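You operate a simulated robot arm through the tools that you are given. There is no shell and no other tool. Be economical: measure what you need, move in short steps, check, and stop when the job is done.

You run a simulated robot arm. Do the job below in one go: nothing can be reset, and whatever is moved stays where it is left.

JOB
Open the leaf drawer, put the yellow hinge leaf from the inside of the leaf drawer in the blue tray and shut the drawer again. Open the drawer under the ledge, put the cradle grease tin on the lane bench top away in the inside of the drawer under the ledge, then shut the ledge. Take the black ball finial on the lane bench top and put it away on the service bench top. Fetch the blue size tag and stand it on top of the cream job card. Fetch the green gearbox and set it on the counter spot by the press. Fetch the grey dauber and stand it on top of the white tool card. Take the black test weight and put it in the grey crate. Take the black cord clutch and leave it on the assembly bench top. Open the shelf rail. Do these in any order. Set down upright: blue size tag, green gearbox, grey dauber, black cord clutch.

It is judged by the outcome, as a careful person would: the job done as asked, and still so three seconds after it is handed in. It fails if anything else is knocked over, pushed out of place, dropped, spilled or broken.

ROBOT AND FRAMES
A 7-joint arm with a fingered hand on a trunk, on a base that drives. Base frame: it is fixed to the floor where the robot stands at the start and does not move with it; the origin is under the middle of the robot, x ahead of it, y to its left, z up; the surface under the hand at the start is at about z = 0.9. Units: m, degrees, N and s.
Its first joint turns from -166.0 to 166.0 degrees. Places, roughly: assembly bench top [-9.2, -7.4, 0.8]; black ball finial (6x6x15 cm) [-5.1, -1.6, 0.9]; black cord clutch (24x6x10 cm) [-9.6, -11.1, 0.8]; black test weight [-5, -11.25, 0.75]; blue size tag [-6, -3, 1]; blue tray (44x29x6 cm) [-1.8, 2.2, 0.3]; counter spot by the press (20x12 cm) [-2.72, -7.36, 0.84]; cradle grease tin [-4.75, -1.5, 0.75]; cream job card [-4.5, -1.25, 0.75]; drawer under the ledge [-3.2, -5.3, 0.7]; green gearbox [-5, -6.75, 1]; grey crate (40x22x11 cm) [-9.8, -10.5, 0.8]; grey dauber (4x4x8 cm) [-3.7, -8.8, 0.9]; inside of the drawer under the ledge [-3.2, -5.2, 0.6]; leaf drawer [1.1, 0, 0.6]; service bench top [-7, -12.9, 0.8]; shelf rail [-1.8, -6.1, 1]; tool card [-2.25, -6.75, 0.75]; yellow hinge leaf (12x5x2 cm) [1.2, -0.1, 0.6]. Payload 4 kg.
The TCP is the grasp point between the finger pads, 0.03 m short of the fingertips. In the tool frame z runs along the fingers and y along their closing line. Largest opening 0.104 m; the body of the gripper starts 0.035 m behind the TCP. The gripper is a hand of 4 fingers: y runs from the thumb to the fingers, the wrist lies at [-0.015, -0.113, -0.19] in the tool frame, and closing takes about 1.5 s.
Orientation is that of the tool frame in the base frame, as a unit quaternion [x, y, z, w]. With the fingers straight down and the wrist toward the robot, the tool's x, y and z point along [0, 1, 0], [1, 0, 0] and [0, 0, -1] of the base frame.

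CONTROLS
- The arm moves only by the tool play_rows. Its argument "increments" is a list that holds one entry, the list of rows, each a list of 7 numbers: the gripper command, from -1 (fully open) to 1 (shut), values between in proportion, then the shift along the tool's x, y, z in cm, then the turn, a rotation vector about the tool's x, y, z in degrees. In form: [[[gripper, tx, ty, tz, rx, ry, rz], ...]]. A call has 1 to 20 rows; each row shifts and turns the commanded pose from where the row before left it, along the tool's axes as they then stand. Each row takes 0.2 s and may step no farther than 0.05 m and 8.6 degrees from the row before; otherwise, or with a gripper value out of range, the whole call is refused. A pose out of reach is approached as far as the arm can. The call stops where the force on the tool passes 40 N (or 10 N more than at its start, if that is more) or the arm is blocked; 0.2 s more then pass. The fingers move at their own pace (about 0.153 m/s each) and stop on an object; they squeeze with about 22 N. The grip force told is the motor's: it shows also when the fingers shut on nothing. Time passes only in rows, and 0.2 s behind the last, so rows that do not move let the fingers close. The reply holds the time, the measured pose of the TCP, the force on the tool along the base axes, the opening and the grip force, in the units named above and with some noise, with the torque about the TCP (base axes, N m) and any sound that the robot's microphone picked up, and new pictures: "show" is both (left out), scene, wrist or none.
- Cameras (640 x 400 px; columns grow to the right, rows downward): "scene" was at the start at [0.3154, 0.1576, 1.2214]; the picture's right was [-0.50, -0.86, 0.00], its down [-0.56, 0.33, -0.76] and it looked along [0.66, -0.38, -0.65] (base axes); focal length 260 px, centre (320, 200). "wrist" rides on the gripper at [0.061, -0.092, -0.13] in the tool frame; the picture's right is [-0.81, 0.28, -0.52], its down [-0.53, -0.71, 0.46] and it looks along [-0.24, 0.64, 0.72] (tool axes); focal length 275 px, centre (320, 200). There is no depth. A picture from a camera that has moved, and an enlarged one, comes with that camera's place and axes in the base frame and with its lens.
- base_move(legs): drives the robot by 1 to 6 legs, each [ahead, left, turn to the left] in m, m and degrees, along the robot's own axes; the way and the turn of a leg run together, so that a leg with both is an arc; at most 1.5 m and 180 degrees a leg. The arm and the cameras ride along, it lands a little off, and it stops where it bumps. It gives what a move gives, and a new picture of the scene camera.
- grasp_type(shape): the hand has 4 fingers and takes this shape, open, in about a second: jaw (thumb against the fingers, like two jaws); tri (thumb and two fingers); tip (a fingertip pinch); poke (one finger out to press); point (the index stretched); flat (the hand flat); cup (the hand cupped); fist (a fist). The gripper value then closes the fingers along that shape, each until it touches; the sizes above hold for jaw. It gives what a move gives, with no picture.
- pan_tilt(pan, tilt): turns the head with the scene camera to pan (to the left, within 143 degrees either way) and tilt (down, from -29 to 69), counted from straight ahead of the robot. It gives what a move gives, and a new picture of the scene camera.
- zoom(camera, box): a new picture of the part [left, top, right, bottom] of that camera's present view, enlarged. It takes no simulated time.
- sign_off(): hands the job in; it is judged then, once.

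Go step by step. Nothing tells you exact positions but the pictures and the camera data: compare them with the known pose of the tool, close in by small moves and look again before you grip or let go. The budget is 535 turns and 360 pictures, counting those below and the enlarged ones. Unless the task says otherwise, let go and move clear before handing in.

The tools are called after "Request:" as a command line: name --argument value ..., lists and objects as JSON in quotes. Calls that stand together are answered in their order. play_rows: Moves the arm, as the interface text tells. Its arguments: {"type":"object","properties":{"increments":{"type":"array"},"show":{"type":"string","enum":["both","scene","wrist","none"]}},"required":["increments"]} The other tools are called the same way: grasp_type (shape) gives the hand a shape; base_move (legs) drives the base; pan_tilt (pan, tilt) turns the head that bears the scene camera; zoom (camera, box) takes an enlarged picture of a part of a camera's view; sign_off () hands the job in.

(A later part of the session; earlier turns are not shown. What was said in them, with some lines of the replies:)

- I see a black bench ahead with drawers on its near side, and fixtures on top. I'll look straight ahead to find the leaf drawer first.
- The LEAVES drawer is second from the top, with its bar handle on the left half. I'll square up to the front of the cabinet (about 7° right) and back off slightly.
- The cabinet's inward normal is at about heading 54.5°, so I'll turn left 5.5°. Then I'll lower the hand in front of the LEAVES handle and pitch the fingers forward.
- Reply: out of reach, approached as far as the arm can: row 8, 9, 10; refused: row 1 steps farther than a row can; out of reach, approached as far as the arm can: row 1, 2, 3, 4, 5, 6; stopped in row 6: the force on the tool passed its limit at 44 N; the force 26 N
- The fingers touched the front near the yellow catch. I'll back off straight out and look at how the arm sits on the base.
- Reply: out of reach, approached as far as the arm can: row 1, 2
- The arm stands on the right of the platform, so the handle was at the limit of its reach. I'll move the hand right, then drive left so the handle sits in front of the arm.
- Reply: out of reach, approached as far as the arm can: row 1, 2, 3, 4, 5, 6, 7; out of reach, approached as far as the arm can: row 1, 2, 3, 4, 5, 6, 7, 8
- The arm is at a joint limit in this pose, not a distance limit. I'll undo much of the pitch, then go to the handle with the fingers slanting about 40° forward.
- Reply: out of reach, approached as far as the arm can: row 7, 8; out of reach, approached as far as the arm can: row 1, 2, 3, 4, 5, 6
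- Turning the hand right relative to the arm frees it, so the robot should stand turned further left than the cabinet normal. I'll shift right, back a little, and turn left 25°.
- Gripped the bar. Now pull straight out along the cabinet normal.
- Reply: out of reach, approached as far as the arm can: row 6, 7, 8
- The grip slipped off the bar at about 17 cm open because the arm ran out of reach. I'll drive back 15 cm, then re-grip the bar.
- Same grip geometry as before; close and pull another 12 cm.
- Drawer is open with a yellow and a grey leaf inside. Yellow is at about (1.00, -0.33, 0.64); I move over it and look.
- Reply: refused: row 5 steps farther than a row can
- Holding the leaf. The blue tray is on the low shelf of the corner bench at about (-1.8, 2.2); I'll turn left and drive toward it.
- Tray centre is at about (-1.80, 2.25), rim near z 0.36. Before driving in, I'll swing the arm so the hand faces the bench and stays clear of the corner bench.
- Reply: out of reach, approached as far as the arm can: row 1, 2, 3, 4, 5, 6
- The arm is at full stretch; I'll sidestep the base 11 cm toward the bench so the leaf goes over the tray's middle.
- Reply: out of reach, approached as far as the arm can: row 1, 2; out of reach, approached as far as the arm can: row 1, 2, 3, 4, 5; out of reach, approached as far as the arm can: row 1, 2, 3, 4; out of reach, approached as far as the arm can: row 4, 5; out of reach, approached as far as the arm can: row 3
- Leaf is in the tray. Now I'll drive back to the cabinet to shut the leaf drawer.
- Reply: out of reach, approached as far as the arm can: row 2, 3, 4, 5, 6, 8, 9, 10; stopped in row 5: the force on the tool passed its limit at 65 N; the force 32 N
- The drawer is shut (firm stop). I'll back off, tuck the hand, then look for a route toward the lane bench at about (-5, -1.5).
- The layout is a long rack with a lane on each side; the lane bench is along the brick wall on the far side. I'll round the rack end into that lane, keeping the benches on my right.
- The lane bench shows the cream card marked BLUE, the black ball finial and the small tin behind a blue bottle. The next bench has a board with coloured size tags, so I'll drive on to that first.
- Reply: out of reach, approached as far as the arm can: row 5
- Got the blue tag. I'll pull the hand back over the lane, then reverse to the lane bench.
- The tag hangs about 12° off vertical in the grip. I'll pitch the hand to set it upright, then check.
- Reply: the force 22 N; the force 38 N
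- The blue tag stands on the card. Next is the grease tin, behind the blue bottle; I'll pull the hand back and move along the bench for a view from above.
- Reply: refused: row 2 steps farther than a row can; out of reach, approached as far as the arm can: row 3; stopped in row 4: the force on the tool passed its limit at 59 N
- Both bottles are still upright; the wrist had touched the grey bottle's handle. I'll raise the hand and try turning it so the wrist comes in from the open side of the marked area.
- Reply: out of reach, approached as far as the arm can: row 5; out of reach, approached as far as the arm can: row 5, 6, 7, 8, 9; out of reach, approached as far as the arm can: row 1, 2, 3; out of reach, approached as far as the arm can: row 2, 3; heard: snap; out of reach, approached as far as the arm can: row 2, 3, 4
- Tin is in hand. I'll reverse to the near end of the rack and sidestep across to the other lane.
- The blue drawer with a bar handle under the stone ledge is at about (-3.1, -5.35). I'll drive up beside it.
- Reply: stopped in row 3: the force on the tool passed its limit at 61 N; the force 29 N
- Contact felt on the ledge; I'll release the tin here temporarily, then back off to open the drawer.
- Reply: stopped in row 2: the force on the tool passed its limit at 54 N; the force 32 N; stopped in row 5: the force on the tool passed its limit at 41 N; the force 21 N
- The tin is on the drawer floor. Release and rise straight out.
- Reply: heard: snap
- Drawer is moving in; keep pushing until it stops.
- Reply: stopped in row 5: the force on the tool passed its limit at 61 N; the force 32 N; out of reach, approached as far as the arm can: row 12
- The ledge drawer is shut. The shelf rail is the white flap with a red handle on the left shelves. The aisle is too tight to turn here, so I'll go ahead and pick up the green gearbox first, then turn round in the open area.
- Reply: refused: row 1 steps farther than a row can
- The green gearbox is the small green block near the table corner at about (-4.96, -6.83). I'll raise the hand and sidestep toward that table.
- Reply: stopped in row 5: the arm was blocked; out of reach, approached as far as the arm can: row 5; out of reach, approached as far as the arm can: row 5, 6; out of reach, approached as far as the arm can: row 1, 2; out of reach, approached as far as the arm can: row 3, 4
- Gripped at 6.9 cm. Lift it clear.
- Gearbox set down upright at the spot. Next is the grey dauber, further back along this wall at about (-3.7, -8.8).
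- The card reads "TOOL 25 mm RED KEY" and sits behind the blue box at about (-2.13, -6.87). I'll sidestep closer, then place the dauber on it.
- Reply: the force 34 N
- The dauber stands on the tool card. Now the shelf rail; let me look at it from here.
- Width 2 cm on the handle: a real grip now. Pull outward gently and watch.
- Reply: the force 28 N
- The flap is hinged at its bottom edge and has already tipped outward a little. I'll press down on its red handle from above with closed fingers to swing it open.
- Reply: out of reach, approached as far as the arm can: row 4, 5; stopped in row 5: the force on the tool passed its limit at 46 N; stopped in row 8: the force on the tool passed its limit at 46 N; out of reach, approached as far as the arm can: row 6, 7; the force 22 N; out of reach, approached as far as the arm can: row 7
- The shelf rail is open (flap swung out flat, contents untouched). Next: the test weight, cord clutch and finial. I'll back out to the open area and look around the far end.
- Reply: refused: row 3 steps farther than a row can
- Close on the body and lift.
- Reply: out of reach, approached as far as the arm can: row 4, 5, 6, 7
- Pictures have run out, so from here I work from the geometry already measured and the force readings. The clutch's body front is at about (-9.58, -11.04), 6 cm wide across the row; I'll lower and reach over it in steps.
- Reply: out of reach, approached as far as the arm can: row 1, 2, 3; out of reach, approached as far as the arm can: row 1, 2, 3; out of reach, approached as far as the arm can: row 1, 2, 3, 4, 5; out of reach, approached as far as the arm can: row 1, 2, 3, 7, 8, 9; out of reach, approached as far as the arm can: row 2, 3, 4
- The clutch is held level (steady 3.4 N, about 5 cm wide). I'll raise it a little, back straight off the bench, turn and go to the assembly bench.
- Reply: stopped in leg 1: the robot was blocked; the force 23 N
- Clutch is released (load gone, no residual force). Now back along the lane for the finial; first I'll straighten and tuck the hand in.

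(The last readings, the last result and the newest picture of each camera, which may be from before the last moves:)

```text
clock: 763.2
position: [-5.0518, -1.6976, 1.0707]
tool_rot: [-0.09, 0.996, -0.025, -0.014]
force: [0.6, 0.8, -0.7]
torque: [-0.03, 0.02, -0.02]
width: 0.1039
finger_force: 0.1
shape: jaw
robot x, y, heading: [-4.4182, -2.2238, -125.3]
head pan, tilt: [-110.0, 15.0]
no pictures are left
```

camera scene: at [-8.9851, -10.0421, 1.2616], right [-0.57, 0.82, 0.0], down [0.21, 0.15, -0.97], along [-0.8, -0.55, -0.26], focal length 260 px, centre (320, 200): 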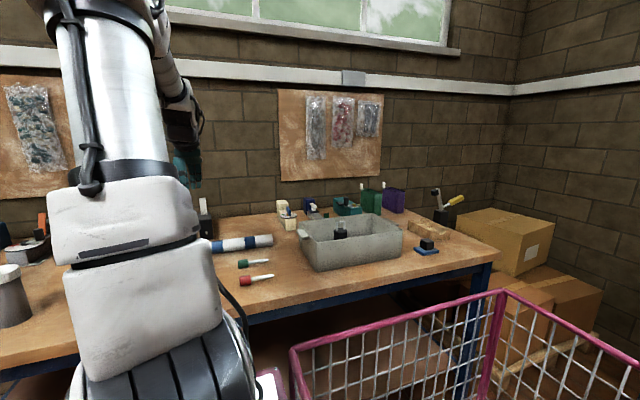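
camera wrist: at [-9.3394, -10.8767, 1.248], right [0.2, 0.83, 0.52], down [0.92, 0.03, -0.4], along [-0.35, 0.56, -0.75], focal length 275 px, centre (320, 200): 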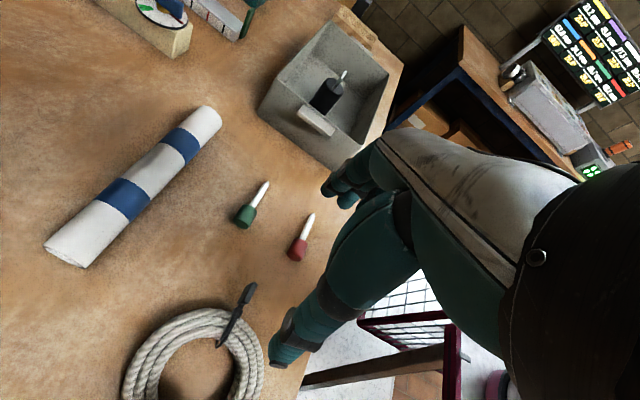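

Request:
play_rows --increments '[[[-1, 0.7, 4, 0.2, 0, 0, 0], [-1, 0.7, 4, 0.2, 0, 0, 0], [-1, 0.8, 4, 0.2, 0, 0, 0], [-1, 0.5, 2.7, 0, 0, 0, 0], [-1, 0, 0, 0, 0, 0, 0]]]' --show "none"

```text
clock: 764.4
position: [-5.0778, -1.6134, 1.0587]
tool_rot: [-0.09, 0.996, -0.026, -0.014]
force: [0.3, 0.4, -0.1]
torque: [0.0, 0.0, 0.0]
width: 0.1039
finger_force: 0.0
shape: jaw
out of reach, approached as far as the arm can: row 3, 4
robot x, y, heading: [-4.4181, -2.2227, -125.7]
head pan, tilt: [-110.0, 15.0]
no pictures are left
```

Request:
play_rows --increments '[[[-1, 0, 0, -0.7, -8, 0, 0], [-1, 0, 0, -0.7, -8, 0, 0], [-1, 0, 0, -0.5, -8, 0, 0], [-1, 0, 0, 0, 0, 0, 0]]]' --show "none"

```text
clock: 765.4
position: [-5.0771, -1.617, 1.0767]
tool_rot: [-0.085, 0.979, 0.183, -0.033]
force: [0.9, 0.1, -0.1]
torque: [-0.03, 0.0, 0.03]
width: 0.1037
finger_force: 0.0
shape: jaw
robot x, y, heading: [-4.4163, -2.223, -125.4]
head pan, tilt: [-110.0, 15.0]
no pictures are left
```

Request:
play_rows --increments '[[[-1, 0.5, 2.1, 0.8, 0, 0, 0], [-1, 0.5, 2.1, 0.8, 0, 0, 0], [-1, 0.4, 2.1, 0.9, 0, 0, 0], [-1, 0, 0, 0, 0, 0, 0]]]' --show "none"

```text
clock: 766.4
position: [-5.1027, -1.552, 1.0794]
tool_rot: [-0.084, 0.979, 0.183, -0.034]
force: [0.1, -0.1, -1.0]
torque: [0.01, 0.02, 0.02]
width: 0.1038
finger_force: 0.1
shape: jaw
robot x, y, heading: [-4.4152, -2.224, -125.6]
head pan, tilt: [-110.0, 15.0]
no pictures are left
```

Request:
play_rows --increments '[[[-1, 0, -0.73, 1.86, 0, 0, 0], [-1, 0, -0.73, 1.86, 0, 0, 0], [-1, 0, -0.36, 0.93, 0, 0, 0], [-1, 0, 0, 0, 0, 0, 0]]]' --show "none"

Request:
play_rows --increments '[[[-1, 0, -0.55, 1.4, 0, 0, 0], [-1, 0, -0.55, 1.4, 0, 0, 0], [-1, 0, -0.55, 1.4, 0, 0, 0], [-1, 0, 0, 0, 0, 0, 0]]]' --show "none"

```text
clock: 767.4
position: [-5.1062, -1.5518, 1.0277]
tool_rot: [-0.085, 0.979, 0.182, -0.033]
force: [0.0, 0.3, 0.0]
torque: [0.03, -0.05, 0.0]
width: 0.104
finger_force: 0.0
shape: jaw
robot x, y, heading: [-4.4218, -2.2214, -125.7]
head pan, tilt: [-110.0, 15.0]
no pictures are left
```

```text
clock: 768.4
position: [-5.1076, -1.5534, 0.9837]
tool_rot: [-0.085, 0.979, 0.183, -0.033]
force: [0.0, 0.4, -0.2]
torque: [0.0, -0.01, 0.0]
width: 0.1039
finger_force: 0.1
shape: jaw
robot x, y, heading: [-4.4157, -2.2211, -125.5]
head pan, tilt: [-110.0, 15.0]
no pictures are left
```

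Request:
play_rows --increments '[[[-1, 0, -0.4, 1.1, 0, 0, 0], [-1, 0, 0, 0, 0, 0, 0], [0, 0, 0, 0, 0, 0, 0], [0.5, 0, 0, 0, 0, 0, 0], [1, 0, 0, 0, 0, 0, 0], [1, 0, 0, 0, 0, 0, 0], [1, 0, 0, 0, 0, 0, 0], [1, 0, 0, 0, 0, 0, 0]]]' --show "none"

```text
clock: 770.2
position: [-5.1074, -1.5529, 0.9726]
tool_rot: [-0.084, 0.979, 0.182, -0.033]
force: [0.2, 0.2, 0.6]
torque: [0.01, 0.04, -0.01]
width: 0.0448
finger_force: 22.0
shape: jaw
robot x, y, heading: [-4.4193, -2.2201, -125.4]
head pan, tilt: [-110.0, 15.0]
no pictures are left
```

Request:
play_rows --increments '[[[1, 0, 0.36, -0.93, 0, 0, 0], [1, 0, 0.73, -1.86, 0, 0, 0], [1, 0, 0.73, -1.86, 0, 0, 0], [1, 0, 0, 0, 0, 0, 0]]]' --show "none"

```text
clock: 771.2
position: [-5.1078, -1.5524, 1.0197]
tool_rot: [-0.085, 0.979, 0.182, -0.033]
force: [-0.9, 0.5, -1.4]
torque: [0.02, -0.01, 0.01]
width: 0.0444
finger_force: 22.0
shape: jaw
robot x, y, heading: [-4.4191, -2.2251, -125.5]
head pan, tilt: [-110.0, 15.0]
no pictures are left
```

Request:
play_rows --increments '[[[1, 0, 0.9, -2.3, 0, 0, 0], [1, 0, 0.9, -2.3, 0, 0, 0], [1, -1.1, -4.2, -1.7, 0, 0, 0], [1, -1.1, -4.2, -1.7, 0, 0, 0], [1, -1.1, -4.2, -1.7, 0, 0, 0], [1, -1.1, -4.2, -1.7, 0, 0, 0], [1, -1.1, -4.2, -1.7, 0, 0, 0], [1, -1.1, -4.2, -1.7, 0, 0, 0], [1, -1.1, -4.2, -1.7, 0, 0, 0], [1, -1.1, -4.2, -1.7, 0, 0, 0], [1, -1.1, -4.2, -1.7, 0, 0, 0], [1, -1.1, -4.2, -1.7, 0, 0, 0], [1, -1.1, -4.2, -1.7, 0, 0, 0], [1, 0, 0, 0, 0, 0, 0]]]' --show "none"

```text
clock: 774.2
position: [-4.8941, -2.0227, 1.0718]
tool_rot: [-0.084, 0.979, 0.182, -0.033]
force: [-0.8, 0.7, -2.1]
torque: [0.0, -0.01, 0.01]
width: 0.0444
finger_force: 22.2
shape: jaw
robot x, y, heading: [-4.4162, -2.2221, -125.8]
head pan, tilt: [-110.0, 15.0]
no pictures are left
```

Finial is in hand. I'll back away from the bench and drive the lane toward the far wall.

Request:
base_move --legs '[[0, 0.28, 0.5], [1.2, 0, 0], [1.2, 0, 0]]'

Request:
play_rows --increments '[[[1, 0, 0, 0, 0, 0, 0], [1, 0, 0, 0, 0, 0, 0]]]' --show "none"

```text
clock: 787.6
position: [-6.0802, -4.1372, 1.0719]
tool_rot: [-0.076, 0.98, 0.183, -0.031]
force: [0.8, 0.0, -1.6]
torque: [0.0, -0.03, 0.02]
width: 0.0441
finger_force: 21.5
shape: jaw
robot x, y, heading: [-5.6028, -4.3452, -126.4]
head pan, tilt: [-110.0, 15.0]
```

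```text
clock: 788.2
position: [-6.0799, -4.1374, 1.0726]
tool_rot: [-0.077, 0.98, 0.183, -0.032]
force: [0.6, 0.3, -1.7]
torque: [-0.01, -0.04, 0.0]
width: 0.0441
finger_force: 22.1
shape: jaw
robot x, y, heading: [-5.6063, -4.3433, -126.4]
head pan, tilt: [-110.0, 15.0]
no pictures are left
```

Request:
base_move --legs '[[0, 0.05, 1.2], [1.2, 0, 0], [1.2, 0, 0], [1.2, 0, 0]]'

```text
clock: 806.1
position: [-8.1892, -7.0249, 1.0716]
tool_rot: [-0.053, 0.981, 0.184, -0.027]
force: [-0.6, 0.6, -2.3]
torque: [0.04, 0.0, 0.01]
width: 0.0441
finger_force: 21.7
shape: jaw
robot x, y, heading: [-7.7235, -7.2557, -129.2]
head pan, tilt: [-110.0, 15.0]
```

Request:
base_move --legs '[[0, 1.1, 3.9], [0, 0, 45], [0, 0, 45]]'

```text
clock: 816.0
position: [-7.0146, -8.4158, 1.0722]
tool_rot: [0.75, -0.635, -0.107, 0.153]
force: [0.6, -0.6, -2.2]
torque: [0.0, 0.01, 0.01]
width: 0.0437
finger_force: 22.1
shape: jaw
robot x, y, heading: [-6.8082, -7.9413, -36.0]
head pan, tilt: [-110.0, 15.0]
```

Request:
base_move --legs '[[0, -1.0, 0.7], [0, -1.0, 0]]'

Request:
base_move --legs '[[0, -0.95, 0]]'

```text
clock: 826.0
position: [-8.1603, -10.0522, 1.0714]
tool_rot: [0.756, -0.628, -0.105, 0.153]
force: [-0.2, -0.8, -1.6]
torque: [0.0, -0.01, -0.03]
width: 0.0437
finger_force: 22.3
shape: jaw
robot x, y, heading: [-7.9679, -9.575, -34.8]
head pan, tilt: [-110.0, 15.0]
```

```text
clock: 831.2
position: [-8.709, -10.8772, 1.0722]
tool_rot: [0.762, -0.62, -0.103, 0.155]
force: [0.0, -0.3, -2.3]
torque: [-0.02, -0.04, -0.01]
width: 0.0441
finger_force: 21.9
shape: jaw
robot x, y, heading: [-8.5236, -10.3919, -33.9]
head pan, tilt: [-110.0, 15.0]
```

Request:
base_move --legs '[[0.8, 0, -1.4]]'

Request:
base_move --legs '[[0.8, 0, 0]]'

Request:
base_move --legs '[[0.6, 0, 0]]'

```text
clock: 835.4
position: [-8.0731, -11.3212, 1.0715]
tool_rot: [0.751, -0.634, -0.106, 0.153]
force: [-0.4, 0.2, -1.0]
torque: [0.02, -0.02, -0.02]
width: 0.044
finger_force: 22.0
shape: jaw
robot x, y, heading: [-7.8718, -10.8468, -35.8]
head pan, tilt: [-110.0, 15.0]
```

```text
clock: 839.8
position: [-7.4128, -11.7931, 1.0715]
tool_rot: [0.75, -0.634, -0.106, 0.153]
force: [0.0, 0.2, -2.3]
torque: [0.01, 0.01, 0.01]
width: 0.0438
finger_force: 21.7
shape: jaw
robot x, y, heading: [-7.2102, -11.3163, -35.6]
head pan, tilt: [-110.0, 15.0]
```

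```text
clock: 843.1
position: [-6.9272, -12.1442, 1.0721]
tool_rot: [0.751, -0.633, -0.106, 0.153]
force: [0.4, -0.5, -2.0]
torque: [-0.01, 0.02, -0.01]
width: 0.044
finger_force: 22.5
shape: jaw
robot x, y, heading: [-6.7239, -11.6653, -35.6]
head pan, tilt: [-110.0, 15.0]
```

Request:
base_move --legs '[[0.2, 0, 0.3]]'

Request:
play_rows --increments '[[[1, 0, 0, 0, 0.28, 2.93, -7.43], [1, 0, 0, 0, 0.28, 2.93, -7.43], [1, 0, 0, 0, 0.28, 2.93, -7.43], [1, 0, 0, 0, 0.28, 2.93, -7.43], [1, 0, 0, 0, 0.28, 2.93, -7.43], [1, 0, 0, 0, 0.2, 2.1, -5.3], [1, 0, 0, 0, 0, 0, 0]]]' --show "none"

```text
clock: 844.8
position: [-6.7581, -12.263, 1.0721]
tool_rot: [0.754, -0.63, -0.105, 0.153]
force: [-0.7, 0.3, -0.8]
torque: [-0.01, 0.0, 0.02]
width: 0.0436
finger_force: 22.2
shape: jaw
robot x, y, heading: [-6.5638, -11.7844, -35.1]
head pan, tilt: [-110.0, 15.0]
```

```text
clock: 846.4
position: [-6.758, -12.264, 1.0711]
tool_rot: [0.939, -0.289, -0.036, 0.182]
force: [0.1, -0.3, -2.3]
torque: [-0.01, 0.0, 0.0]
width: 0.0434
finger_force: 22.0
shape: jaw
robot x, y, heading: [-6.5598, -11.7849, -34.9]
head pan, tilt: [-110.0, 15.0]
no pictures are left
```

Request:
play_rows --increments '[[[1, 4, 0, 0, 0, 0, 0], [1, 4, 0, 0, 0, 0, 0], [1, 4, 0, 0, 0, 0, 0], [1, 4, 0, 0, 0, 0, 0], [1, 4, 0, 0, 0, 0, 0], [1, 4, 0, 0, 0, 0, 0], [1, 4, 0, 0, 0, 0, 0], [1, 0, 0, 0, 0, 0, 0]]]' --show "none"

Request:
play_rows --increments '[[[1, 0, 4, 1.55, 0, 0, 0], [1, 0, 4, 1.55, 0, 0, 0], [1, 0, 4, 1.55, 0, 0, 0], [1, 0, 4, 1.55, 0, 0, 0], [1, 0, 4, 1.55, 0, 0, 0], [1, 0, 4, 1.55, 0, 0, 0], [1, 0, 4, 1.55, 0, 0, 0], [1, 0, 0, 0, 0, 0, 0]]]' --show "none"

```text
clock: 848.1
position: [-6.54, -12.4288, 1.0966]
tool_rot: [0.939, -0.288, -0.036, 0.182]
force: [1.2, 0.3, -1.6]
torque: [0.02, -0.02, 0.01]
width: 0.043
finger_force: 21.9
shape: jaw
out of reach, approached as far as the arm can: row 2, 3, 4
robot x, y, heading: [-6.5621, -11.7876, -35.3]
head pan, tilt: [-110.0, 15.0]
no pictures are left
```

```text
clock: 850.0
position: [-6.7036, -12.6776, 1.1006]
tool_rot: [0.939, -0.289, -0.036, 0.182]
force: [0.1, -0.6, -2.5]
torque: [0.03, -0.03, -0.02]
width: 0.0431
finger_force: 21.7
shape: jaw
robot x, y, heading: [-6.5586, -11.7819, -35.0]
head pan, tilt: [-110.0, 15.0]
no pictures are left
```

Request:
play_rows --increments '[[[1, 0, 3.5, 1.45, 0, 0, 0], [1, 0, 3.5, 1.45, 0, 0, 0], [1, 0, 3.5, 1.45, 0, 0, 0], [1, 0, 3.5, 1.45, 0, 0, 0], [1, 0, 2, 0.9, 0, 0, 0], [1, 0, 0, 0, 0, 0, 0]]]' --show "none"

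```text
clock: 851.4
position: [-6.8015, -12.8213, 1.0932]
tool_rot: [0.939, -0.289, -0.037, 0.183]
force: [1.0, -0.7, -2.6]
torque: [-0.01, -0.01, 0.01]
width: 0.0433
finger_force: 21.8
shape: jaw
robot x, y, heading: [-6.5612, -11.7844, -35.1]
head pan, tilt: [-110.0, 15.0]
no pictures are left
```

Request:
play_rows --increments '[[[1, -0.1, -1.09, 2.79, 0, 0, 0], [1, -0.1, -1.09, 2.79, 0, 0, 0], [1, -0.1, -0.9, 2.3, 0, 0, 0], [1, 0, 0, 0, 0, 0, 0]]]' --show "none"

Request:
play_rows --increments '[[[1, 0, -0.36, 0.93, 0, 0, 0], [1, 0, -0.36, 0.93, 0, 0, 0], [1, 0, 0, 0, 0, 0, 0]]]' --show "none"

Request:
play_rows --increments '[[[1, 0, -0.36, 0.93, 0, 0, 0], [1, 0, -0.36, 0.93, 0, 0, 0], [1, 0, 0, 0, 0, 0, 0]]]' --show "none"

```text
clock: 852.4
position: [-6.8022, -12.8208, 1.0088]
tool_rot: [0.939, -0.289, -0.036, 0.181]
force: [0.4, 0.4, 1.2]
torque: [0.01, 0.02, 0.0]
width: 0.0359
finger_force: 22.0
shape: jaw
robot x, y, heading: [-6.5606, -11.7831, -35.1]
head pan, tilt: [-110.0, 15.0]
no pictures are left
```

```text
clock: 853.1
position: [-6.8013, -12.8219, 0.993]
tool_rot: [0.938, -0.289, -0.037, 0.186]
force: [-0.8, 0.9, 25.9]
torque: [0.08, 0.52, -0.04]
width: 0.0301
finger_force: 22.3
shape: jaw
robot x, y, heading: [-6.5601, -11.7859, -35.1]
head pan, tilt: [-110.0, 15.0]
no pictures are left
```

```text
clock: 853.5
position: [-6.8021, -12.825, 0.9944]
tool_rot: [0.938, -0.288, -0.038, 0.191]
force: [-0.1, 1.3, 12.1]
torque: [0.13, 0.2, 0.04]
width: 0.03
finger_force: 22.0
shape: jaw
robot x, y, heading: [-6.5591, -11.7846, -35.1]
head pan, tilt: [-110.0, 15.0]
stopped in row 1: the force on the tool passed its limit at 46 N (the readings are from after the stop); the commanded pose is now the measured one
no pictures are left
```

The finial met something about 4–5 cm above the expected bench height, probably the edge of the bottle holder. I'll lift straight off and shift along to the clear front-left part of the bench.

Request:
play_rows --increments '[[[1, 0, 0.73, -1.86, 0, 0, 0], [1, 0, 0.9, -2.3, 0, 0, 0], [1, 0, 1.09, -2.79, 0, 0, 0], [1, 0, 1.09, -2.79, 0, 0, 0], [1, 0, 0, 0, 0, 0, 0]]]' --show "none"

Request:
play_rows --increments '[[[1, 0, 0, 0, 0, 0, 0], [1, 0, 0, 0, 0, 0, 0]]]' --show "none"

```text
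clock: 854.7
position: [-6.8063, -12.8235, 1.0941]
tool_rot: [0.938, -0.289, -0.037, 0.188]
force: [0.2, -0.3, -0.9]
torque: [-0.03, -0.05, -0.02]
width: 0.0298
finger_force: 22.1
shape: jaw
robot x, y, heading: [-6.5622, -11.786, -35.1]
head pan, tilt: [-110.0, 15.0]
no pictures are left
```

```text
clock: 855.3
position: [-6.806, -12.8234, 1.0936]
tool_rot: [0.938, -0.288, -0.038, 0.188]
force: [-0.3, -0.3, -1.2]
torque: [-0.03, -0.02, -0.01]
width: 0.0297
finger_force: 21.9
shape: jaw
robot x, y, heading: [-6.56, -11.7873, -34.9]
head pan, tilt: [-110.0, 15.0]
no pictures are left
```

Request:
base_move --legs '[[0.2, 0, 0]]'

Request:
play_rows --increments '[[[1, -0.1, -0.73, 1.86, 0, 0, 0], [1, -0.1, -0.73, 1.86, 0, 0, 0], [1, 0, -0.73, 1.86, 0, 0, 0], [1, 0, 0, 0, 0, 0, 0]]]' --show "none"

```text
clock: 856.9
position: [-6.6366, -12.942, 1.0946]
tool_rot: [0.939, -0.287, -0.037, 0.188]
force: [0.3, 0.3, -1.8]
torque: [-0.01, 0.01, 0.01]
width: 0.0298
finger_force: 21.7
shape: jaw
robot x, y, heading: [-6.3898, -11.9009, -35.0]
head pan, tilt: [-110.0, 15.0]
```

```text
clock: 857.9
position: [-6.6363, -12.9412, 1.0332]
tool_rot: [0.938, -0.288, -0.038, 0.188]
force: [0.4, -0.2, -2.3]
torque: [0.01, -0.03, 0.06]
width: 0.0296
finger_force: 22.7
shape: jaw
robot x, y, heading: [-6.3931, -11.9037, -34.9]
head pan, tilt: [-110.0, 15.0]
no pictures are left
```

Request:
play_rows --increments '[[[1, 0, -0.55, 1.4, 0, 0, 0], [1, 0, -0.55, 1.4, 0, 0, 0], [1, 0, 0, 0, 0, 0, 0]]]' --show "none"

Request:
play_rows --increments '[[[1, 0, -0.36, 0.93, 0, 0, 0], [1, 0, -0.36, 0.93, 0, 0, 0], [1, 0, 0, 0, 0, 0, 0]]]' --show "none"

Request:
play_rows --increments '[[[1, 0, -0.36, 0.93, 0, 0, 0], [1, 0, 0, 0, 0, 0, 0]]]' --show "none"

```text
clock: 858.7
position: [-6.6351, -12.9412, 1.006]
tool_rot: [0.938, -0.288, -0.037, 0.189]
force: [0.0, -0.2, -0.8]
torque: [-0.04, 0.01, 0.01]
width: 0.0298
finger_force: 22.0
shape: jaw
robot x, y, heading: [-6.3946, -11.9026, -34.9]
head pan, tilt: [-110.0, 15.0]
no pictures are left
```

```text
clock: 859.5
position: [-6.6349, -12.9435, 0.9848]
tool_rot: [0.939, -0.287, -0.036, 0.187]
force: [-0.3, -0.5, -1.9]
torque: [-0.05, -0.04, 0.02]
width: 0.0295
finger_force: 21.9
shape: jaw
robot x, y, heading: [-6.3915, -11.9041, -35.1]
head pan, tilt: [-110.0, 15.0]
no pictures are left
```

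```text
clock: 860.1
position: [-6.6345, -12.9445, 0.973]
tool_rot: [0.938, -0.288, -0.038, 0.188]
force: [0.5, -0.3, -1.9]
torque: [0.0, -0.02, 0.01]
width: 0.0296
finger_force: 22.4
shape: jaw
robot x, y, heading: [-6.3951, -11.9048, -34.9]
head pan, tilt: [-110.0, 15.0]
no pictures are left
```

Request:
play_rows --increments '[[[1, 0, -0.36, 0.93, 0, 0, 0], [1, 0, -0.36, 0.93, 0, 0, 0], [1, 0, 0, 0, 0, 0, 0]]]' --show "none"

Request:
play_rows --increments '[[[1, 0, -0.25, 0.65, 0, 0, 0], [1, 0, 0, 0, 0, 0, 0]]]' --show "none"

Request:
play_rows --increments '[[[1, 0, -0.25, 0.65, 0, 0, 0], [1, 0, 0, 0, 0, 0, 0]]]' --show "none"

```text
clock: 860.9
position: [-6.6343, -12.9438, 0.9523]
tool_rot: [0.938, -0.288, -0.038, 0.189]
force: [-0.7, 0.6, -2.3]
torque: [-0.05, -0.01, 0.02]
width: 0.0298
finger_force: 21.8
shape: jaw
robot x, y, heading: [-6.391, -11.9038, -34.9]
head pan, tilt: [-110.0, 15.0]
no pictures are left
```

```text
clock: 861.5
position: [-6.6336, -12.9437, 0.9471]
tool_rot: [0.938, -0.287, -0.037, 0.188]
force: [-0.1, 0.5, -1.6]
torque: [-0.01, -0.03, 0.02]
width: 0.03
finger_force: 22.0
shape: jaw
robot x, y, heading: [-6.3937, -11.9006, -34.9]
head pan, tilt: [-110.0, 15.0]
no pictures are left
```

```text
clock: 862.1
position: [-6.6343, -12.9463, 0.9397]
tool_rot: [0.938, -0.287, -0.037, 0.189]
force: [0.2, 0.6, -0.2]
torque: [0.01, 0.02, 0.01]
width: 0.0299
finger_force: 22.7
shape: jaw
robot x, y, heading: [-6.392, -11.9062, -35.0]
head pan, tilt: [-110.0, 15.0]
no pictures are left
```

Request:
play_rows --increments '[[[1, 0, -0.15, 0.37, 0, 0, 0], [1, 0, 0, 0, 0, 0, 0], [1, 0, 0, 0, 0, 0, 0]]]' --show "none"

Request:
play_rows --increments '[[[1, 0, -0.15, 0.37, 0, 0, 0], [1, 0, 0, 0, 0, 0, 0]]]' --show "none"

```text
clock: 862.9
position: [-6.6346, -12.9453, 0.9375]
tool_rot: [0.938, -0.288, -0.038, 0.19]
force: [0.3, 0.1, 13.8]
torque: [0.15, 0.15, -0.01]
width: 0.0299
finger_force: 22.2
shape: jaw
robot x, y, heading: [-6.3908, -11.9003, -35.0]
head pan, tilt: [-110.0, 15.0]
no pictures are left
```

```text
clock: 863.5
position: [-6.6333, -12.9443, 0.9362]
tool_rot: [0.938, -0.287, -0.038, 0.192]
force: [-0.4, 1.6, 30.6]
torque: [0.34, 0.44, -0.04]
width: 0.0297
finger_force: 21.9
shape: jaw
robot x, y, heading: [-6.3926, -11.9054, -34.9]
head pan, tilt: [-110.0, 15.0]
no pictures are left
```

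Request:
play_rows --increments '[[[1, 0, 0.55, -1.4, 0, 0, 0], [1, 0, -3.7, -1.45, 0, 0, 0], [1, 0, -0.36, 0.93, 0, 0, 0], [1, 0, 0, 0, 0, 0, 0]]]' --show "none"

Request:
play_rows --increments '[[[1, 0, -0.22, 0.56, 0, 0, 0], [1, 0, 0, 0, 0, 0, 0]]]' --show "none"

```text
clock: 864.5
position: [-6.6136, -12.9129, 0.9384]
tool_rot: [0.938, -0.288, -0.038, 0.189]
force: [0.7, 0.0, 7.7]
torque: [0.09, 0.09, -0.02]
width: 0.0296
finger_force: 21.9
shape: jaw
robot x, y, heading: [-6.3945, -11.9032, -35.1]
head pan, tilt: [-110.0, 15.0]
no pictures are left
```

```text
clock: 865.1
position: [-6.6132, -12.9139, 0.9359]
tool_rot: [0.938, -0.287, -0.038, 0.192]
force: [1.2, 2.3, 36.0]
torque: [0.41, 0.48, -0.02]
width: 0.0301
finger_force: 21.6
shape: jaw
robot x, y, heading: [-6.3932, -11.9019, -35.0]
head pan, tilt: [-110.0, 15.0]
no pictures are left
```

Request:
play_rows --increments '[[[1, 0, 0.55, -1.4, 0, 0, 0], [1, 0, 3.7, 1.45, 0, 0, 0], [1, 0, -0.36, 0.93, 0, 0, 0], [1, 0, 0, 0, 0, 0, 0]]]' --show "none"

Request:
play_rows --increments '[[[1, 0, -0.15, 0.37, 0, 0, 0], [1, 0, 0, 0, 0, 0, 0]]]' --show "none"

```text
clock: 866.1
position: [-6.6332, -12.9469, 0.9378]
tool_rot: [0.938, -0.288, -0.038, 0.19]
force: [0.9, 0.6, 13.1]
torque: [0.25, 0.12, 0.0]
width: 0.0294
finger_force: 21.9
shape: jaw
robot x, y, heading: [-6.3894, -11.9018, -35.1]
head pan, tilt: [-110.0, 15.0]
no pictures are left
```

```text
clock: 866.7
position: [-6.6357, -12.9456, 0.9369]
tool_rot: [0.937, -0.289, -0.039, 0.191]
force: [-0.2, 1.0, 32.8]
torque: [0.38, 0.31, -0.03]
width: 0.0297
finger_force: 21.8
shape: jaw
robot x, y, heading: [-6.3918, -11.9065, -34.9]
head pan, tilt: [-110.0, 15.0]
no pictures are left
```

Request:
play_rows --increments '[[[1, 0, 0.06, -0.15, 0, 0, 0], [1, 0, 0, 0, 0, 0, 0], [0.6, 0, 0, 0, 0, 0, 0], [0.3, 0, 0, 0, 0, 0, 0], [0, 0, 0, 0, 0, 0, 0], [-0.5, 0, 0, 0, 0, 0, 0], [-1, 0, 0, 0, 0, 0, 0], [-1, 0, 0, 0, 0, 0, 0]]]' --show "none"

Request:
play_rows --increments '[[[-1, 0, 0.36, -0.93, 0, 0, 0], [-1, 0, 0.36, -0.93, 0, 0, 0], [-1, 0, 0.73, -1.86, 0, 0, 0], [-1, 0, 0.73, -1.86, 0, 0, 0], [-1, 0, 1.09, -2.79, 0, 0, 0], [-1, 0, 1.09, -2.79, 0, 0, 0], [-1, 0, 1.09, -2.79, 0, 0, 0], [-1, 0, 0, 0, 0, 0, 0]]]' --show "none"

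```text
clock: 868.5
position: [-6.634, -12.9452, 0.937]
tool_rot: [0.938, -0.288, -0.037, 0.19]
force: [-0.1, 1.8, 30.8]
torque: [0.44, 0.33, -0.03]
width: 0.1036
finger_force: 0.2
shape: jaw
robot x, y, heading: [-6.3886, -11.9053, -34.8]
head pan, tilt: [-110.0, 15.0]
no pictures are left
```

```text
clock: 870.3
position: [-6.638, -12.9421, 1.0828]
tool_rot: [0.939, -0.287, -0.037, 0.188]
force: [0.2, 0.0, -0.1]
torque: [0.02, -0.01, 0.0]
width: 0.1041
finger_force: 0.1
shape: jaw
robot x, y, heading: [-6.3901, -11.9067, -34.8]
head pan, tilt: [-110.0, 15.0]
no pictures are left
```

Released and lifted clear. I'll verify it is standing by lowering the open hand gently to feel for its top.

Request:
play_rows --increments '[[[-1, 0, -1.09, 2.79, 0, 0, 0], [-1, 0, -1.09, 2.79, 0, 0, 0], [-1, 0, -1.09, 2.79, 0, 0, 0], [-1, 0, -0.9, 2.3, 0, 0, 0], [-1, 0, -0.4, 1.0, 0, 0, 0], [-1, 0, 0, 0, 0, 0, 0]]]' --show "none"

Request:
play_rows --increments '[[[-1, 0, -0.22, 0.56, 0, 0, 0], [-1, 0, 0, 0, 0, 0, 0]]]' --show "none"

Request:
play_rows --increments '[[[-1, 0, -0.15, 0.37, 0, 0, 0], [-1, 0, 0, 0, 0, 0, 0]]]' --show "none"

```text
clock: 871.7
position: [-6.6332, -12.9458, 0.9577]
tool_rot: [0.938, -0.288, -0.037, 0.188]
force: [0.3, 0.4, -0.1]
torque: [0.0, 0.01, 0.0]
width: 0.104
finger_force: 0.1
shape: jaw
robot x, y, heading: [-6.3953, -11.9037, -34.9]
head pan, tilt: [-110.0, 15.0]
no pictures are left
```

```text
clock: 872.3
position: [-6.6334, -12.9462, 0.9528]
tool_rot: [0.938, -0.288, -0.037, 0.188]
force: [-0.7, -0.4, 0.4]
torque: [0.03, -0.03, 0.01]
width: 0.1039
finger_force: 0.1
shape: jaw
robot x, y, heading: [-6.3959, -11.9022, -35.1]
head pan, tilt: [-110.0, 15.0]
no pictures are left
```

```text
clock: 872.9
position: [-6.6334, -12.9461, 0.9497]
tool_rot: [0.938, -0.287, -0.037, 0.189]
force: [-0.6, 0.5, 1.9]
torque: [0.0, 0.03, -0.02]
width: 0.104
finger_force: 0.0
shape: jaw
robot x, y, heading: [-6.3925, -11.9046, -34.8]
head pan, tilt: [-110.0, 15.0]
no pictures are left
```

Request:
play_rows --increments '[[[-1, 0, -0.11, 0.28, 0, 0, 0], [-1, 0, 0, 0, 0, 0, 0]]]' --show "none"

Request:
play_rows --increments '[[[-1, 0, -0.11, 0.28, 0, 0, 0], [-1, 0, 0, 0, 0, 0, 0]]]' --show "none"

```text
clock: 873.5
position: [-6.6334, -12.9461, 0.9473]
tool_rot: [0.938, -0.288, -0.037, 0.188]
force: [0.3, -1.0, 0.3]
torque: [0.0, 0.03, 0.0]
width: 0.1036
finger_force: 0.1
shape: jaw
robot x, y, heading: [-6.3923, -11.9052, -35.1]
head pan, tilt: [-110.0, 15.0]
no pictures are left
```

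```text
clock: 874.1
position: [-6.6331, -12.9451, 0.9432]
tool_rot: [0.938, -0.287, -0.037, 0.188]
force: [0.8, 0.3, 0.2]
torque: [0.0, 0.0, 0.03]
width: 0.1037
finger_force: 0.0
shape: jaw
robot x, y, heading: [-6.3911, -11.9043, -35.0]
head pan, tilt: [-110.0, 15.0]
no pictures are left
```

Request:
play_rows --increments '[[[-1, 0, -0.11, 0.28, 0, 0, 0], [-1, 0, 0, 0, 0, 0, 0]]]' --show "none"

Request:
play_rows --increments '[[[-1, 0, -0.15, 0.37, 0, 0, 0], [-1, 0, 0, 0, 0, 0, 0]]]' --show "none"

```text
clock: 874.7
position: [-6.6339, -12.9464, 0.94]
tool_rot: [0.938, -0.288, -0.038, 0.189]
force: [-1.2, -0.7, 3.9]
torque: [-0.04, 0.1, 0.03]
width: 0.1039
finger_force: 0.1
shape: jaw
robot x, y, heading: [-6.3916, -11.9021, -35.0]
head pan, tilt: [-110.0, 15.0]
no pictures are left
```

```text
clock: 875.3
position: [-6.6339, -12.947, 0.9382]
tool_rot: [0.938, -0.287, -0.038, 0.19]
force: [-0.4, -2.2, 16.5]
torque: [0.01, 0.4, 0.06]
width: 0.1038
finger_force: 0.1
shape: jaw
robot x, y, heading: [-6.3928, -11.8992, -35.1]
head pan, tilt: [-110.0, 15.0]
no pictures are left
```

Request:
play_rows --increments '[[[-1, 0, 0.1, -0.25, 0, 0, 0], [0, 0, 0, 0, 0, 0, 0], [0.5, 0, 0, 0, 0, 0, 0], [1, 0, 0, 0, 0, 0, 0], [1, 0, 0, 0, 0, 0, 0], [1, 0, 0, 0, 0, 0, 0]]]' --show "none"

```text
clock: 876.7
position: [-6.633, -12.9449, 0.9378]
tool_rot: [0.938, -0.288, -0.037, 0.188]
force: [-0.3, -0.1, 8.0]
torque: [0.05, 0.13, 0.0]
width: 0.0196
finger_force: 22.4
shape: jaw
robot x, y, heading: [-6.3898, -11.9002, -35.0]
head pan, tilt: [-110.0, 15.0]
no pictures are left
```

The finial is there, standing (fingers met its neck). I release again, lift clear, and back away from the bench.

Request:
play_rows --increments '[[[0.7, 0, 0, 0, 0, 0, 0], [0.4, 0, 0, 0, 0, 0, 0], [0, 0, 0, 0, 0, 0, 0], [-0.5, 0, 0, 0, 0, 0, 0], [-1, 0, 0, 0, 0, 0, 0], [-1, 0, 0, 0, 0, 0, 0], [-1, 0, 0.2, -0.5, 0, 0, 0], [-1, 0, 0.36, -0.93, 0, 0, 0], [-1, 0, 0.73, -1.86, 0, 0, 0], [-1, 0, 0.73, -1.86, 0, 0, 0], [-1, 0, 1.09, -2.79, 0, 0, 0], [-1, 0, 1.09, -2.79, 0, 0, 0], [-1, 0, 1.09, -2.79, 0, 0, 0], [-1, 0, 1.09, -2.79, 0, 0, 0], [-1, 0, -3, -1.5, 0, 0, 0], [-1, 0, -4, -1.5, 0, 0, 0], [-1, 0, -4, -1.5, 0, 0, 0], [-1, 0, -4, -1.5, 0, 0, 0], [-1, 0, -4, -1.5, 0, 0, 0], [-1, 0, 0, 0, 0, 0, 0]]]' --show "none"

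Request:
base_move --legs '[[0, 0.15, 0]]'

```text
clock: 880.9
position: [-6.5232, -12.7705, 1.1131]
tool_rot: [0.938, -0.288, -0.037, 0.188]
force: [-0.5, 0.3, 0.1]
torque: [-0.01, 0.03, 0.0]
width: 0.1038
finger_force: 0.0
shape: jaw
robot x, y, heading: [-6.393, -11.9033, -35.0]
head pan, tilt: [-110.0, 15.0]
no pictures are left
```

```text
clock: 882.3
position: [-6.4345, -12.6455, 1.1132]
tool_rot: [0.939, -0.287, -0.037, 0.188]
force: [0.0, 0.0, 0.3]
torque: [-0.03, 0.0, -0.01]
width: 0.1038
finger_force: 0.0
shape: jaw
robot x, y, heading: [-6.3004, -11.7786, -34.9]
head pan, tilt: [-110.0, 15.0]
```

Everything on the list has been done and the hand is clear of all objects. The cord clutch and the finial were set down after the pictures ran out, so I handed those in on force and position readings only.

Request:
sign_off

```text
The job is handed in.
```

I did all nine tasks and handed the job in. The pictures ran out before the last two objects, so those two were never checked by eye.

- **Leaf drawer:** the yellow hinge leaf is in the blue tray and the drawer is shut.
- **Drawer under the ledge:** the grease tin is inside and the drawer is shut. I heard a snap when I gripped the tin and again when I released it. The tin looked intact both times.
- **Size tag, gearbox and dauber:** each is standing upright on its card or spot. The dauber sits flush with the front edge of the tool card.
- **Test weight:** it is standing in the grey crate.
- **Shelf rail:** it is folded open.
- **Cord clutch:** it is on the assembly bench, set down without pictures. The force readings show it settled level before I released it.
- **Ball finial:** it is standing on the service bench, also set down without pictures. When I felt for it after release, the hand met its top at the same height and the fingers closed on its neck.

There were four bumps along the way:
- **Grey bottle on the lane bench:** the wrist touched its handle while I reached for the tin. It stayed upright.
- **Stand by the shelves:** the base may have brushed the small stand on the floor. From the pictures it does not seem to have moved.
- **Unseen object near the display bench:** the base was blocked by something I never saw, so I don't know what it was.
- **Service bench:** the finial first pressed, at up to 46 N, on something about 5 cm above the bench top. It was probably the bottle holder, and I could not see whether it shifted.
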